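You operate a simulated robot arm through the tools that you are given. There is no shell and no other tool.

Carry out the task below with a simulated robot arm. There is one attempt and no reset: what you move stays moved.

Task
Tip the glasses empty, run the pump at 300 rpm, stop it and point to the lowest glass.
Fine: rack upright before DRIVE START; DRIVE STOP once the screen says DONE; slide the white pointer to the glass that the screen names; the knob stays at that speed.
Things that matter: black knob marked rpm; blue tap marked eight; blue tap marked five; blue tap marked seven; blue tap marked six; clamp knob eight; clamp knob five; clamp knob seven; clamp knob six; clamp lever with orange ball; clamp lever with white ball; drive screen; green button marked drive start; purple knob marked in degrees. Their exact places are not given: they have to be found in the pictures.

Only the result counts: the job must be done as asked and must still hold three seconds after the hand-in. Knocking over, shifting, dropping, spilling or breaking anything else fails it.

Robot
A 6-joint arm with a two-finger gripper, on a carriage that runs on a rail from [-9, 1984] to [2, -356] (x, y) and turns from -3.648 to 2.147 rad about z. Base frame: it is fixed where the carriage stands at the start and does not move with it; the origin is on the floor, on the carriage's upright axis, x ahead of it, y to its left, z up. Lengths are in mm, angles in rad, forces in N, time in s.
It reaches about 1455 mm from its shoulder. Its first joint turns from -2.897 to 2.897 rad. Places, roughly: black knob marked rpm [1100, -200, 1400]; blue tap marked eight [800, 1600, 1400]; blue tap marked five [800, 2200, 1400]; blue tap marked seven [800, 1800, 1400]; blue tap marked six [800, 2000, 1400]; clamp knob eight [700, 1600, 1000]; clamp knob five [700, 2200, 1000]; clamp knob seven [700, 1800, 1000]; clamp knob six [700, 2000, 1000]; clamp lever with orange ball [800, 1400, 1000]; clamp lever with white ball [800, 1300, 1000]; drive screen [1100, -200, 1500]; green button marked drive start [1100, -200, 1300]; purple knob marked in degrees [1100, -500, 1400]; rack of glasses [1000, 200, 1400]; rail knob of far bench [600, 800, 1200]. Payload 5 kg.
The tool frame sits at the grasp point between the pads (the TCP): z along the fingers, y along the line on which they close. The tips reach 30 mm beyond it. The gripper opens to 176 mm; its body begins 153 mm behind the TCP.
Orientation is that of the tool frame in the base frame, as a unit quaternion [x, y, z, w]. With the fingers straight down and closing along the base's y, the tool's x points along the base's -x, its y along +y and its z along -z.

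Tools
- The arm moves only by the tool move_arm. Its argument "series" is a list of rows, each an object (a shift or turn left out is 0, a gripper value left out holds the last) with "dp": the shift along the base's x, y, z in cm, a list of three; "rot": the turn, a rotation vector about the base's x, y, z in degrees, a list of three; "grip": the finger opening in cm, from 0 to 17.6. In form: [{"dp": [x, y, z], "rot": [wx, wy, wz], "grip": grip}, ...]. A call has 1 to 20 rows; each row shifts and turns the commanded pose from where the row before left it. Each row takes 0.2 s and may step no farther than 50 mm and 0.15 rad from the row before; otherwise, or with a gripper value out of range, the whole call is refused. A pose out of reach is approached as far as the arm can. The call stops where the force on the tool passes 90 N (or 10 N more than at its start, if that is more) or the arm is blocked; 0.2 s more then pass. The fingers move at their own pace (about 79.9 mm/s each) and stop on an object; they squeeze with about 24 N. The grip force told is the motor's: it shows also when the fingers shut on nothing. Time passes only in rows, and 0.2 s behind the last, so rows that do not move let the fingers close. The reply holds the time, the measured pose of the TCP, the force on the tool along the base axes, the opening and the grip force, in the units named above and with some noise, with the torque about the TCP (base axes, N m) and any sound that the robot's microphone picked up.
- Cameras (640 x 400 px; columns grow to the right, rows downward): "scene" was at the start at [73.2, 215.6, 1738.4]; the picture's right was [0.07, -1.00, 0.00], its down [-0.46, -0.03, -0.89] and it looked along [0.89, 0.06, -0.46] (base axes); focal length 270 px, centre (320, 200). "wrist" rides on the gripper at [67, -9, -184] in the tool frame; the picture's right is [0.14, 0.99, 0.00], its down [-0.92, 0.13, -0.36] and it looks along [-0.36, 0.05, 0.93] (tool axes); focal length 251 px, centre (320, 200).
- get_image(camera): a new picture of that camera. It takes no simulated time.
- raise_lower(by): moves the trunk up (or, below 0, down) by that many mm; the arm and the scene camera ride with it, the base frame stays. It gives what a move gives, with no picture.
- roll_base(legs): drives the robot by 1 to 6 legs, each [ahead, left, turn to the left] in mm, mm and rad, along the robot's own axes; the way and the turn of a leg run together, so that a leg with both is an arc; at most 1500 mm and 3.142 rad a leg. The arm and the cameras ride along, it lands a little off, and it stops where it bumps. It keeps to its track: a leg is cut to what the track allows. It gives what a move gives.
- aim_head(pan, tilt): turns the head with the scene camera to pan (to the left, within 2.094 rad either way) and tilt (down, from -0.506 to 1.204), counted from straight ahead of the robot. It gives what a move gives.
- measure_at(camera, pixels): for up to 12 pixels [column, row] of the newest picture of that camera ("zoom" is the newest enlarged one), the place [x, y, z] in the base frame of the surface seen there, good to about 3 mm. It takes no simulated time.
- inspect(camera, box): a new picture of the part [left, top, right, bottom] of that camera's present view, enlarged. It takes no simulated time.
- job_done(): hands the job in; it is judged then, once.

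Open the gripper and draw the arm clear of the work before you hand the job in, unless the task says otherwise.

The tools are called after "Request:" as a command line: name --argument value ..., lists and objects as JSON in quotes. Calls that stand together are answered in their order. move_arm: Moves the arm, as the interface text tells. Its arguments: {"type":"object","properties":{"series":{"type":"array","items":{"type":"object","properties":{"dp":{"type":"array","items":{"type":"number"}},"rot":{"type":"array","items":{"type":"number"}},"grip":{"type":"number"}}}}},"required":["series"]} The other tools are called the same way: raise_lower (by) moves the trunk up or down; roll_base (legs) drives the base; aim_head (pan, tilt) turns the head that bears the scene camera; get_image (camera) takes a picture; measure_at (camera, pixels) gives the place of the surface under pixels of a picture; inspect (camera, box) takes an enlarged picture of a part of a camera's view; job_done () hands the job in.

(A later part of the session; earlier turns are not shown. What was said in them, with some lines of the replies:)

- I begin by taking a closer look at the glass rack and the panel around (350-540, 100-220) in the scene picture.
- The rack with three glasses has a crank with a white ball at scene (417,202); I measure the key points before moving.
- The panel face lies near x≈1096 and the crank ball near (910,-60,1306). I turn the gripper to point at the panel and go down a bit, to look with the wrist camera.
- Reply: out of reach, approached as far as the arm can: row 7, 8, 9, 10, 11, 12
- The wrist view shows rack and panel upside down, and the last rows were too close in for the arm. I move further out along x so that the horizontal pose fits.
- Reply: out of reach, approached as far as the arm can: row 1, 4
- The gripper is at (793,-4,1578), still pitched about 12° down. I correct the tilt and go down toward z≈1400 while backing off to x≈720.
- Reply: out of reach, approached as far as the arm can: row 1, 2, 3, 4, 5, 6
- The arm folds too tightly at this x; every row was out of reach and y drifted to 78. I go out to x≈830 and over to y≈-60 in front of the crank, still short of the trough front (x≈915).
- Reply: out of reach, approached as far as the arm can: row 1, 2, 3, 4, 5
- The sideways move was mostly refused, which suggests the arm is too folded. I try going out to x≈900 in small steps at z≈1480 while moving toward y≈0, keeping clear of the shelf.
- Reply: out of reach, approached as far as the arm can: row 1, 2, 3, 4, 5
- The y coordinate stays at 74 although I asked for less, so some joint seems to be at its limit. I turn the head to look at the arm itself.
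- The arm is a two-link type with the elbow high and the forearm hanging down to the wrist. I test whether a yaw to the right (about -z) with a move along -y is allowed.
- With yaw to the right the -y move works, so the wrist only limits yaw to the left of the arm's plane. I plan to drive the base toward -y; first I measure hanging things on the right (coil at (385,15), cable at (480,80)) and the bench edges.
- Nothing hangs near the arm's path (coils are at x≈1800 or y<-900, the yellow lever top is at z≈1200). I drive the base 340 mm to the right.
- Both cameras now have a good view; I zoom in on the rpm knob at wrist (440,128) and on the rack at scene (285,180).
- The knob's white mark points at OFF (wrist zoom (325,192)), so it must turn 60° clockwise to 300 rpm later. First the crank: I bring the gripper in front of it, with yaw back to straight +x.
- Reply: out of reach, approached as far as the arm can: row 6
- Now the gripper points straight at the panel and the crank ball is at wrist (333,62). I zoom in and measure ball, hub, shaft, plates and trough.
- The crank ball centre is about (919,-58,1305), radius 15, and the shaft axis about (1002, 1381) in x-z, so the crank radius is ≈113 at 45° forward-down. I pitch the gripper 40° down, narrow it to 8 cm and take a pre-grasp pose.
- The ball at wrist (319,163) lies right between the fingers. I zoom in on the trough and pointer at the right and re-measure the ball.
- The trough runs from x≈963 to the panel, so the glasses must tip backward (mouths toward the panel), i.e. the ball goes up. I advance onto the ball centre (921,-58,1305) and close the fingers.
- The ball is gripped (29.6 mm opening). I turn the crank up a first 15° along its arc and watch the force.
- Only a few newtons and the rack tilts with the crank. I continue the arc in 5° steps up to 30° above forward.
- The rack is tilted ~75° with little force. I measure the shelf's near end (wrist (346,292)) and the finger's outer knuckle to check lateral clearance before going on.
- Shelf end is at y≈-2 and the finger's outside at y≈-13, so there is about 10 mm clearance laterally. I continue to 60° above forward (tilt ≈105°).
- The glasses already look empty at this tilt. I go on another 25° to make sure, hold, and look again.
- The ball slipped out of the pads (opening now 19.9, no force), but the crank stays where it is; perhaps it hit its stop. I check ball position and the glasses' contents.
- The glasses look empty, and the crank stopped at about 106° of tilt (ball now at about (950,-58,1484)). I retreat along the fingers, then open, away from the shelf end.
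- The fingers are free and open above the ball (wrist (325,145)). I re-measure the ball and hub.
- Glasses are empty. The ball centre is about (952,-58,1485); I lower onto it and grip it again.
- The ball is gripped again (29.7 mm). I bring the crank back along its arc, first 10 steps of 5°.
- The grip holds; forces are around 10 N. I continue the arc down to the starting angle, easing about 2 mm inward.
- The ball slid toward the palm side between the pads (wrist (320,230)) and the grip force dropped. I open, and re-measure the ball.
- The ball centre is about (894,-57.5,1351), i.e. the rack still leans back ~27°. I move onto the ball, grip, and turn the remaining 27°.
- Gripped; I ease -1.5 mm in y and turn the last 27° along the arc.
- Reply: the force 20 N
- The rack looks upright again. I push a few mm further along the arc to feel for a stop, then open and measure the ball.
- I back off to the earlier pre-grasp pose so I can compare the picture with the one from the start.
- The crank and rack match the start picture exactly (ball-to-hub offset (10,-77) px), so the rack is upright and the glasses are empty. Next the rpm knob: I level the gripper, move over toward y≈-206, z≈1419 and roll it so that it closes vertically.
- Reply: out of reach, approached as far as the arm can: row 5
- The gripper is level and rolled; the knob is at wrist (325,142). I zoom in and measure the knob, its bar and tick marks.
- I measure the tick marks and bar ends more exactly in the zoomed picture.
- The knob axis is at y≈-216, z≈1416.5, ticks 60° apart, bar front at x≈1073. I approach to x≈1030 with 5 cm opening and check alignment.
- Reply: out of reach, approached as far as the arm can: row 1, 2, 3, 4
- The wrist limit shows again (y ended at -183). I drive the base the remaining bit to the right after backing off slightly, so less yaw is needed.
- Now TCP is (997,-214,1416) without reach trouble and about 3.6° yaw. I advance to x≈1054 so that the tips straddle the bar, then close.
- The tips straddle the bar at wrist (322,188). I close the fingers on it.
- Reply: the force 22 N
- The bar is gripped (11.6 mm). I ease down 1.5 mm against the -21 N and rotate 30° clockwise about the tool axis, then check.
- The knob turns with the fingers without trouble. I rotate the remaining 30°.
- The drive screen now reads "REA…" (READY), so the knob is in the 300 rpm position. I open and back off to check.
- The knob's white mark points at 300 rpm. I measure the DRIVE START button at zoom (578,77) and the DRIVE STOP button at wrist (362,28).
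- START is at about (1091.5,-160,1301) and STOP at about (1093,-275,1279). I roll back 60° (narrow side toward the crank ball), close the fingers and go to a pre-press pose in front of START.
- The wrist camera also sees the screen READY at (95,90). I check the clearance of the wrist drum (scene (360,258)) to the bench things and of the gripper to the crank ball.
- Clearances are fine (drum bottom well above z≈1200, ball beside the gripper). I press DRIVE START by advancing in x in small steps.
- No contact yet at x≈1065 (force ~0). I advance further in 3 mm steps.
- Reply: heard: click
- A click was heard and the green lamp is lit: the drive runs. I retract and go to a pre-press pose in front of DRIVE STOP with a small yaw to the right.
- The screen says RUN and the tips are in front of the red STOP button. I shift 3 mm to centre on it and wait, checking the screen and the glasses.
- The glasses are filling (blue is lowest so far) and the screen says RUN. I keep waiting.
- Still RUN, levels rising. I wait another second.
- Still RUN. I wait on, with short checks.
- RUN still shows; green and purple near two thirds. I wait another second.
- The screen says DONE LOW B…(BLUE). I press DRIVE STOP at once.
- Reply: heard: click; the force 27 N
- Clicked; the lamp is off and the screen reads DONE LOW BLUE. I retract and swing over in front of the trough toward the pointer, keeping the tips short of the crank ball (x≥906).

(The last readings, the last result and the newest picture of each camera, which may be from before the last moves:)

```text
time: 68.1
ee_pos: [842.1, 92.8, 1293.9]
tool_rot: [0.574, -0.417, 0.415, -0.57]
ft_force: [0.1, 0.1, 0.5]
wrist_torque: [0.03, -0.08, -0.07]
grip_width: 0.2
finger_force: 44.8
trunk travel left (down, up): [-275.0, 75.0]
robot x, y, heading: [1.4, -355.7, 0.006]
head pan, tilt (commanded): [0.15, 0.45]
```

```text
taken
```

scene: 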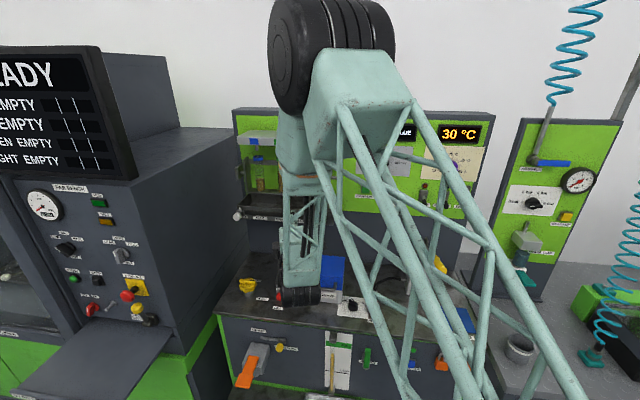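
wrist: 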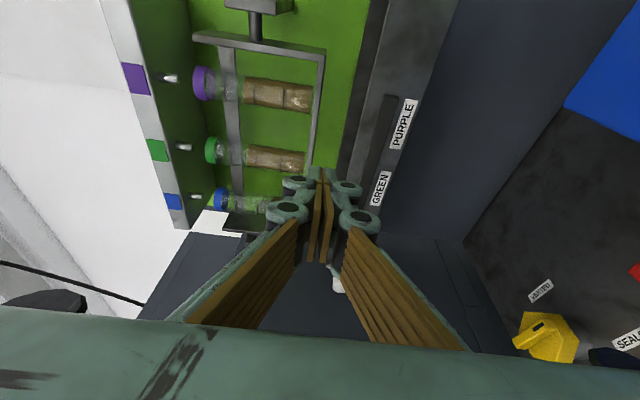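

The gripper is at (842,93,1294) with about 18° left yaw. I measure the pointer knob, the cabinet side, and the wrist drum height over the bench.

Request:
measure_at --camera "scene" --pixels '[[237, 215], [241, 210], [220, 220], [205, 250], [190, 310], [300, 302], [320, 292], [248, 285], [278, 297], [230, 300]]'

Request:
inspect --camera "scene" --box '[210, 180, 310, 260]'

```text
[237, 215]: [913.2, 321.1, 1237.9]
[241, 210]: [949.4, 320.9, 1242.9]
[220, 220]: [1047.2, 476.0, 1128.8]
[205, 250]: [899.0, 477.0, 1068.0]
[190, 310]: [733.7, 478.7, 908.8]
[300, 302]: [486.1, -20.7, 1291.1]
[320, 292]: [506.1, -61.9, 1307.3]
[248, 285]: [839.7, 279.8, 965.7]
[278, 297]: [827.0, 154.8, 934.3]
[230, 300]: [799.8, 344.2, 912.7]
```

```text
5.00 times, centred on (260, 220) of scene
```

zoom: 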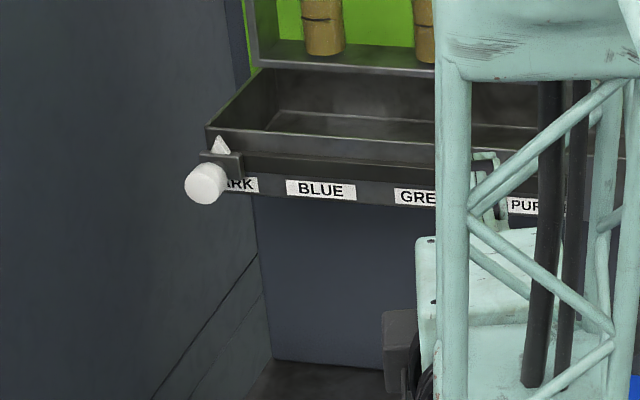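

The cabinet side is at y≈477 and the wrist is far above the bench. I move to a pre-grasp pose near the pointer knob (about (913,322,1238)) with ~30° left yaw and open to 6 cm.

Request:
move_arm --series '[{"dp": [-0.2, 4, -1], "rot": [0, 0, 3], "grip": 6}, {"dp": [-0.2, 4, -1], "rot": [0, 0, 3]}, {"dp": [-0.2, 4, -1.2], "rot": [0, 0, 3]}, {"dp": [-0.2, 4, -1.2], "rot": [0, 0, 3]}, {"dp": [-0.2, 1.5, -1]}, {}]'

Request:
get_image --camera "wrist"

Request:
get_image --camera "scene"

```text
time: 69.5
ee_pos: [807.9, 295.9, 1247.0]
tool_rot: [0.612, -0.358, 0.356, -0.608]
ft_force: [1.2, -0.1, 0.4]
wrist_torque: [-0.01, -0.02, -0.02]
grip_width: 59.7
finger_force: 0.1
out of reach, approached as far as the arm can: row 2, 3, 4, 5
trunk travel left (down, up): [-275.0, 75.0]
robot x, y, heading: [2.8, -352.4, 0.002]
head pan, tilt (commanded): [0.15, 0.45]
```

```text
taken
```

wrist: 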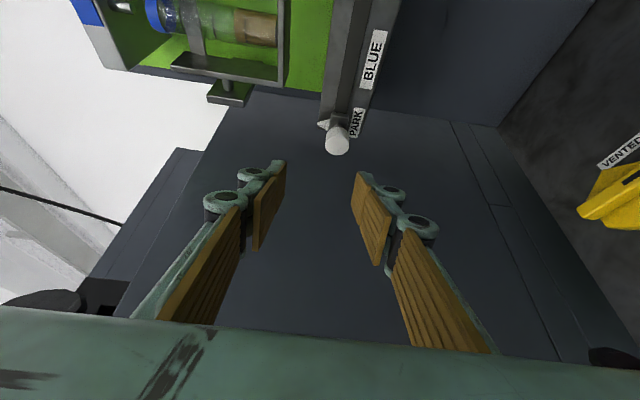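

```text
taken
```

scene: 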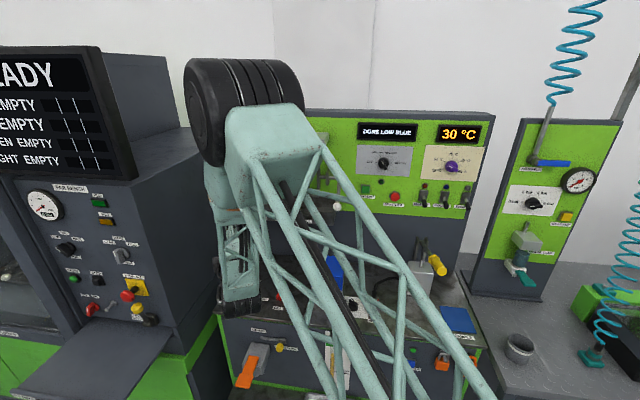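

I see the pointer knob at wrist (337,140) with BLUE and PARK labels. The yaw is at its limit, so I turn back 8° and then measure.

Request:
move_arm --series '[{"dp": [1, -1, 0], "rot": [0, 0, -4]}, {"dp": [1, -1, 0], "rot": [0, 0, -4]}, {}]'

Request:
get_image --camera "wrist"

Request:
inspect --camera "wrist" --box '[280, 20, 440, 170]'

```text
time: 70.3
ee_pos: [827.2, 276.5, 1245.9]
tool_rot: [0.588, -0.395, 0.395, -0.585]
ft_force: [0.7, 0.7, 0.1]
wrist_torque: [-0.02, -0.04, -0.03]
grip_width: 60.1
finger_force: 0.1
trunk travel left (down, up): [-275.0, 75.0]
robot x, y, heading: [0.3, -351.1, 0.009]
head pan, tilt (commanded): [0.15, 0.45]
```

```text
taken
```

wrist: 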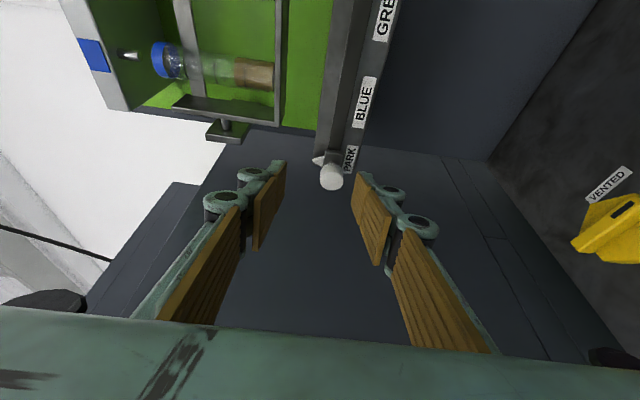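

```text
2.67 times, centred on (360, 95) of wrist
```

zoom: 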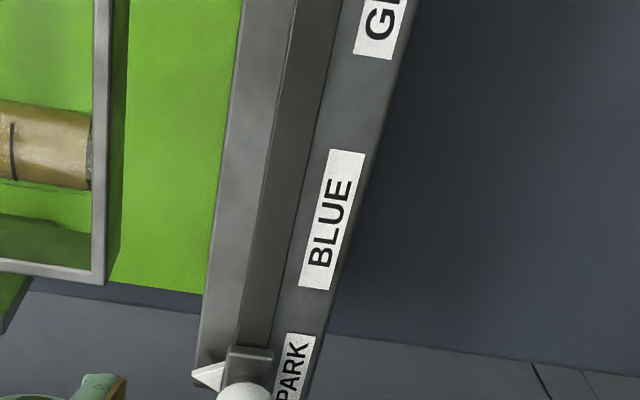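

Request:
measure_at --camera "zoom" --pixels '[[331, 220], [346, 152], [316, 288], [294, 365], [250, 352], [208, 376], [243, 392], [378, 25], [268, 320], [225, 330]]'

Request:
inspect --camera "wrist" --box '[280, 120, 400, 220]'

```text
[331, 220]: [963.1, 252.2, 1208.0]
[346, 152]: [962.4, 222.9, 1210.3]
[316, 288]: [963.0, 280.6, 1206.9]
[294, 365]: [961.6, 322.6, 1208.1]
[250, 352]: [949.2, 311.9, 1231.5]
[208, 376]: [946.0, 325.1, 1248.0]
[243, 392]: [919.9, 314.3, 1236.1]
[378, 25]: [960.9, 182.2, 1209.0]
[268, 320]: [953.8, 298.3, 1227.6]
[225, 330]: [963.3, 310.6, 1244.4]
```

```text
4.00 times, centred on (340, 170) of wrist
```

zoom: 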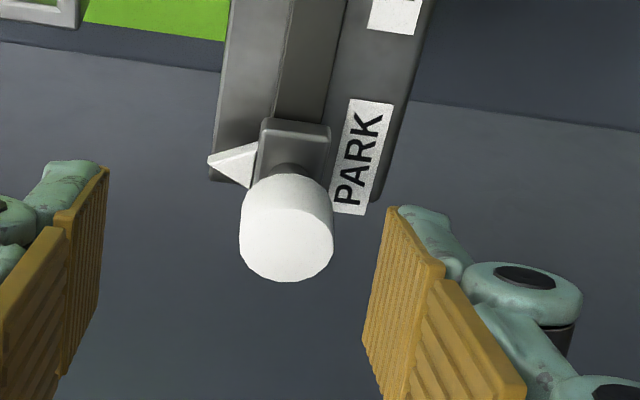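

I measure the pointer triangle, slider block and knob in this zoom.

Request:
measure_at --camera "zoom" --pixels '[[225, 162], [245, 152], [245, 178], [295, 125], [270, 130], [286, 200], [286, 230], [286, 265], [255, 225], [320, 225], [360, 155], [300, 180]]'

```text
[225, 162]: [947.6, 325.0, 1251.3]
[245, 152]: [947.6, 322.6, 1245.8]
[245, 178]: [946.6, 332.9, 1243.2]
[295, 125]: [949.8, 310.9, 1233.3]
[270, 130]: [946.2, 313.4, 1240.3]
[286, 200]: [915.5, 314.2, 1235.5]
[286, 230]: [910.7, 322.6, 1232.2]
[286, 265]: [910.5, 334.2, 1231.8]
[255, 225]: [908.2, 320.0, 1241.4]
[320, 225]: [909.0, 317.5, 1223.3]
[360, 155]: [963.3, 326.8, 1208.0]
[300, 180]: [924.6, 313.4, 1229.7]
```

The pointer is at y≈326.5 (knob axis z≈1233, x 910–940) and the BLUE label's centre is y≈252, so it must slide 74.5 mm to -y. I advance to straddle the knob with the tips short of the triangle (x≈946).

Request:
move_arm --series '[{"dp": [1.9, 1.2, -0.65]}, {"dp": [2, 1, -0.6]}, {"dp": [2, 1, 0]}, {"dp": [2, 1, 0]}, {}]'

Request:
get_image --camera "wrist"

Request:
inspect --camera "wrist" --box '[240, 120, 420, 270]'

```text
time: 71.5
ee_pos: [907.1, 315.6, 1233.1]
tool_rot: [0.588, -0.395, 0.395, -0.585]
ft_force: [0.7, -0.2, -0.7]
wrist_torque: [0.02, -0.05, 0.02]
grip_width: 60.1
finger_force: 0.0
trunk travel left (down, up): [-275.0, 75.0]
robot x, y, heading: [0.4, -354.7, 0.005]
head pan, tilt (commanded): [0.15, 0.45]
```

```text
taken
```

wrist: 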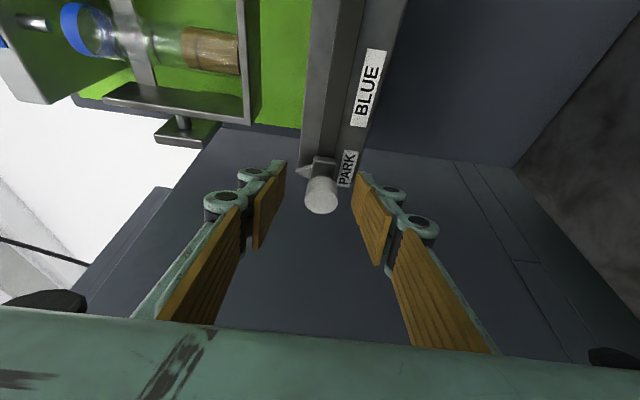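

```text
2.67 times, centred on (330, 195) of wrist
```

zoom: 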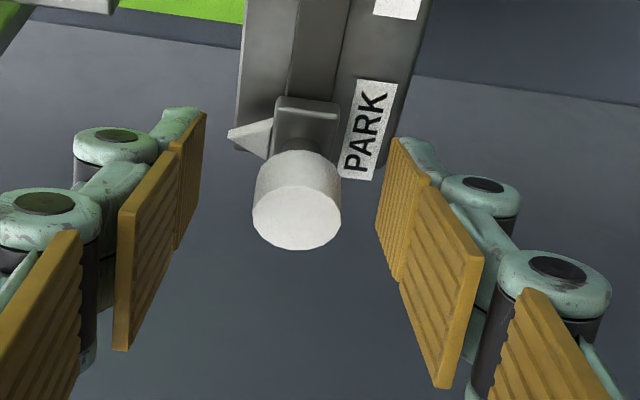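

The knob is between the pads. I close on it.

Request:
move_arm --series '[{"grip": 1.5}, {}, {}, {}]'

Request:
inspect --camera "wrist" --box '[240, 90, 420, 270]'

```text
time: 72.5
ee_pos: [906.3, 316.4, 1229.5]
tool_rot: [0.589, -0.397, 0.394, -0.583]
ft_force: [-4.4, -2.0, -18.3]
wrist_torque: [-0.24, 0.35, 0.01]
grip_width: 27.0
finger_force: 45.5
trunk travel left (down, up): [-275.0, 75.0]
robot x, y, heading: [2.5, -352.9, 0.009]
head pan, tilt (commanded): [0.15, 0.45]
```

```text
2.22 times, centred on (330, 180) of wrist
```

zoom: 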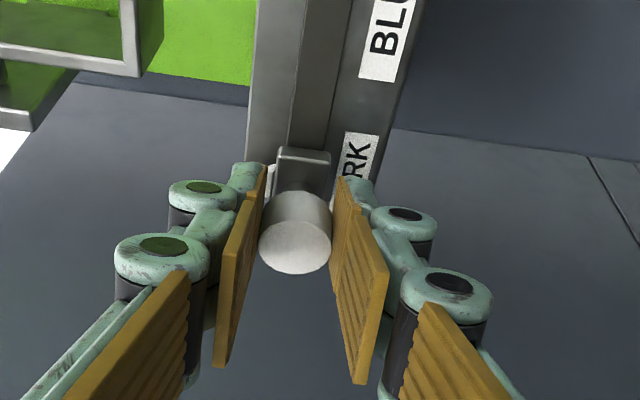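

Gripped at 27 mm. I ease down 2 mm and slide the pointer along -y in 1.5 cm steps.

Request:
move_arm --series '[{"dp": [0, 0, -0.2]}, {"dp": [0, -1, 0]}, {"dp": [0, -1.5, 0]}, {"dp": [0, -1.5, 0]}]'

Request:
inspect --camera "wrist" --box '[240, 90, 420, 270]'

```text
time: 73.5
ee_pos: [906.4, 276.4, 1230.9]
tool_rot: [0.588, -0.396, 0.395, -0.584]
ft_force: [-1.3, -0.7, -14.9]
wrist_torque: [-0.21, 0.42, -0.09]
grip_width: 26.9
finger_force: 44.7
trunk travel left (down, up): [-275.0, 75.0]
robot x, y, heading: [0.4, -354.0, 0.007]
head pan, tilt (commanded): [0.15, 0.45]
```

```text
2.22 times, centred on (330, 180) of wrist
```

zoom: 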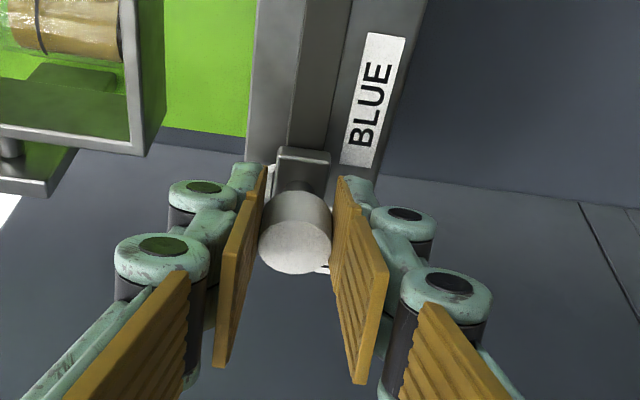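

The slider follows (40 mm so far). I slide the remaining 34.5 mm.

Request:
move_arm --series '[{"dp": [0, -1.5, 0]}, {"dp": [0, -1.2, 0]}, {"dp": [0, -0.75, 0]}, {}]'

Request:
get_image --camera "wrist"

Request:
inspect --camera "scene" --box '[210, 120, 350, 240]'

```text
time: 74.5
ee_pos: [906.9, 242.5, 1229.9]
tool_rot: [0.588, -0.396, 0.395, -0.584]
ft_force: [-3.8, -1.2, -14.9]
wrist_torque: [-0.22, 0.16, 0.12]
grip_width: 27.1
finger_force: 45.5
trunk travel left (down, up): [-275.0, 75.0]
robot x, y, heading: [2.1, -354.7, 0.008]
head pan, tilt (commanded): [0.15, 0.45]
```

```text
taken
```

wrist: 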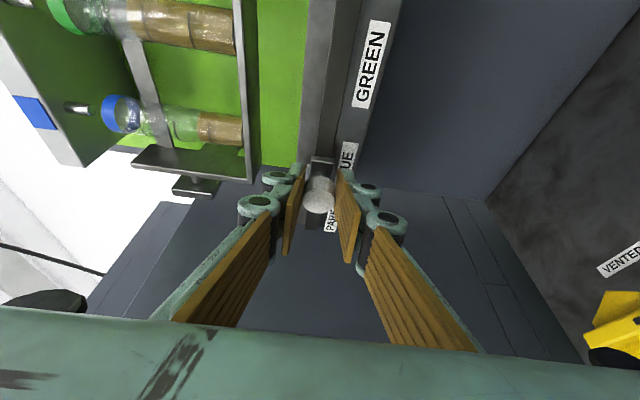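

```text
3.33 times, centred on (280, 180) of scene
```

zoom: 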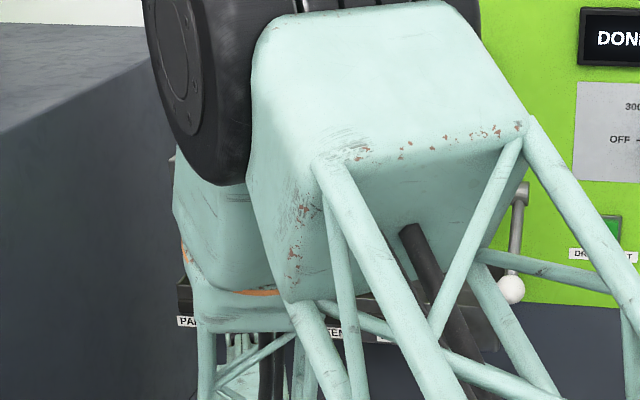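

The pointer moved by 74 mm. I open and back off along the tool axis, then check the pointer against the BLUE label.

Request:
move_arm --series '[{"grip": 6}, {}, {}, {"dp": [-2, -0.8, 0]}, {"dp": [-2.5, -1, 0]}, {"dp": [-2.5, -1, 0]}, {"dp": [-1, -0.4, 0]}, {}]'

Request:
get_image --camera "wrist"

Request:
inspect --camera "wrist" --box '[280, 80, 400, 220]'

```text
time: 76.3
ee_pos: [825.6, 210.1, 1230.3]
tool_rot: [0.587, -0.395, 0.395, -0.585]
ft_force: [0.6, -0.1, -0.5]
wrist_torque: [-0.02, 0.0, -0.01]
grip_width: 60.1
finger_force: 0.1
trunk travel left (down, up): [-275.0, 75.0]
robot x, y, heading: [4.8, -352.7, 0.008]
head pan, tilt (commanded): [0.15, 0.45]
```

```text
taken
```

wrist: 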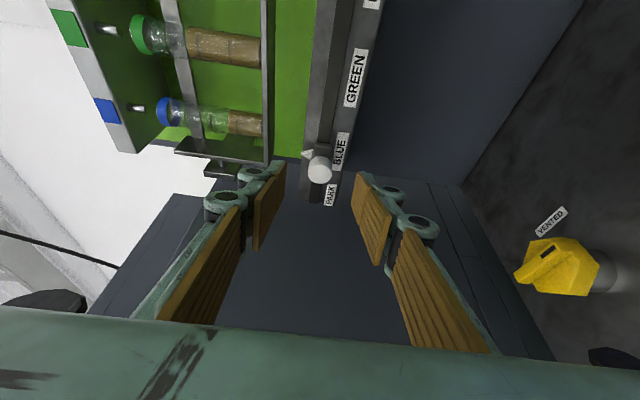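

```text
2.86 times, centred on (340, 150) of wrist
```

zoom: 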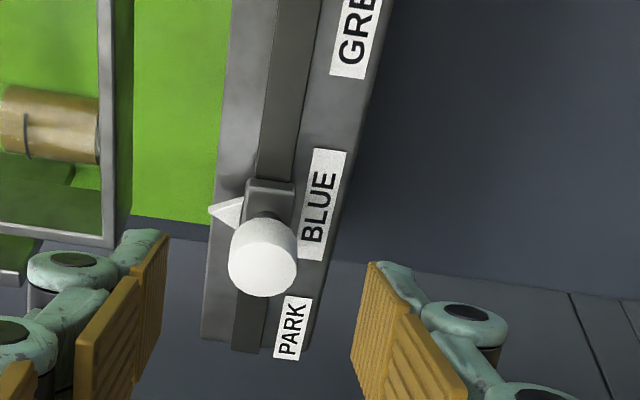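

Request:
measure_at --camera "zoom" --pixels '[[225, 211], [238, 203], [238, 221], [270, 183], [262, 200], [262, 270], [322, 205], [333, 152], [311, 258], [355, 40]]'

```text
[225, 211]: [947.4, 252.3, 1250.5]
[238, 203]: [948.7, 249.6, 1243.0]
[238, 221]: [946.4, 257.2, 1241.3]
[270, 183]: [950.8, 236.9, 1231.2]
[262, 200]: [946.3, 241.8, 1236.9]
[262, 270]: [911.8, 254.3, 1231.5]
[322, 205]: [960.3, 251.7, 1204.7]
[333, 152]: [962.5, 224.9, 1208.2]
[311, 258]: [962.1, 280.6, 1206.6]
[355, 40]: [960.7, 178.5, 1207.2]
```

The pointer is at y≈252.5, right on the BLUE label's centre (252). I draw the arm back and up, clear of the work.

Request:
move_arm --series '[{"dp": [-1, -2, 2], "rot": [0, 0, -1.5]}, {"dp": [-1, -2, 2], "rot": [0, 0, -1.5]}, {"dp": [-1, -2, 2], "rot": [0, 0, -1.5]}, {"dp": [-1, -3, 2], "rot": [0, 0, -1.5]}, {"dp": [-1, -3, 2], "rot": [0, 0, -1.5]}, {"dp": [0, -3, 3], "rot": [0, 0, -1.5]}, {"dp": [0, -3, 3], "rot": [0, 0, -1.5]}, {"dp": [0, -3, 3], "rot": [0, 0, -1.5]}, {"dp": [0, -3, 3], "rot": [0, 0, -1.5]}, {"dp": [0, -3, 3], "rot": [0, 0, -1.5]}, {}]'

Request:
get_image --camera "scene"

Request:
get_image --camera "wrist"

```text
time: 78.7
ee_pos: [772.5, -58.5, 1482.8]
tool_rot: [0.531, -0.468, 0.469, -0.528]
ft_force: [-0.2, -0.4, 0.0]
wrist_torque: [0.0, 0.14, 0.1]
grip_width: 60.0
finger_force: 0.2
trunk travel left (down, up): [-275.0, 75.0]
robot x, y, heading: [0.2, -353.2, 0.002]
head pan, tilt (commanded): [0.15, 0.45]
```

```text
taken
```

scene: 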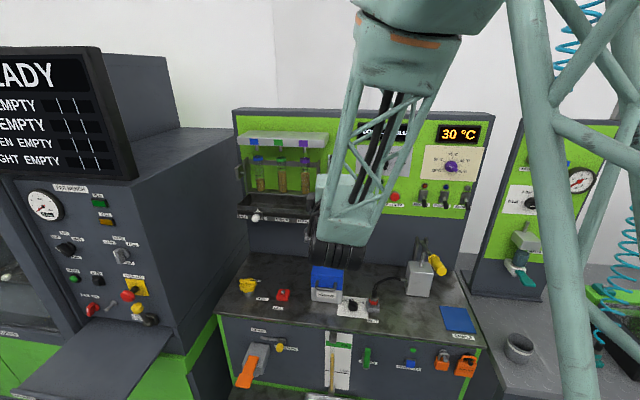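

```text
taken
```

wrist: 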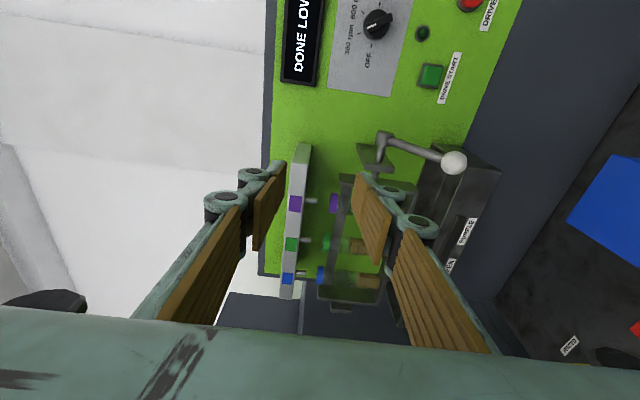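

All looks in place. I zoom in for a final check of the rack, the pointer, the knob and the screen.

Request:
inspect --camera "scene" --box '[225, 120, 345, 240]'

Request:
inspect --camera "wrist" --box '[270, 0, 510, 180]'

```text
3.33 times, centred on (285, 180) of scene
```

zoom: 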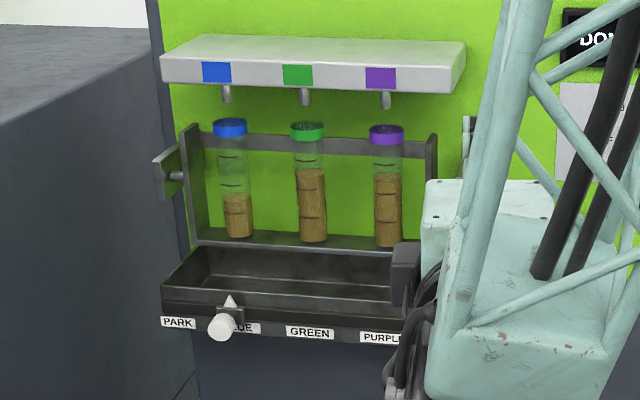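

```text
2.22 times, centred on (390, 90) of wrist
```

zoom: 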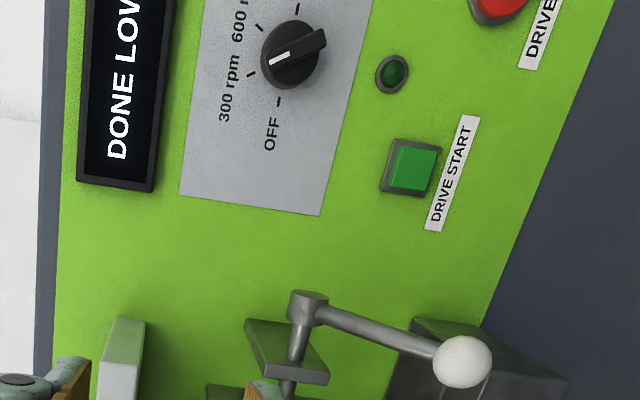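

The knob is on 300 rpm, the drive lamp is off, the screen reads DONE LOW BLUE, the pointer is at BLUE and the rack is upright; the gripper is open and clear. I hand the job in.

Request:
job_done

```text
The job is handed in.
```

The job is done and handed in; I did not get a pass or fail result back.

- **Glasses:** I tipped the rack back with the crank until all three glasses were empty. I then brought it upright again, matching the start picture, before starting the drive. Once on the way up and once on the way back the crank ball slipped out of the fingers. The rack stayed where it was, and I regripped the ball and carried on. I saw no spill.
- **Pump run:** The rpm knob is on 300 rpm and was not moved again. I pressed DRIVE START and waited until the screen said DONE LOW BLUE. Then I pressed DRIVE STOP, and the drive lamp went out.
- **Pointer:** The white pointer is at the BLUE label, within about 1 mm of its middle.

At hand-in the gripper was open and the arm was clear of the work.
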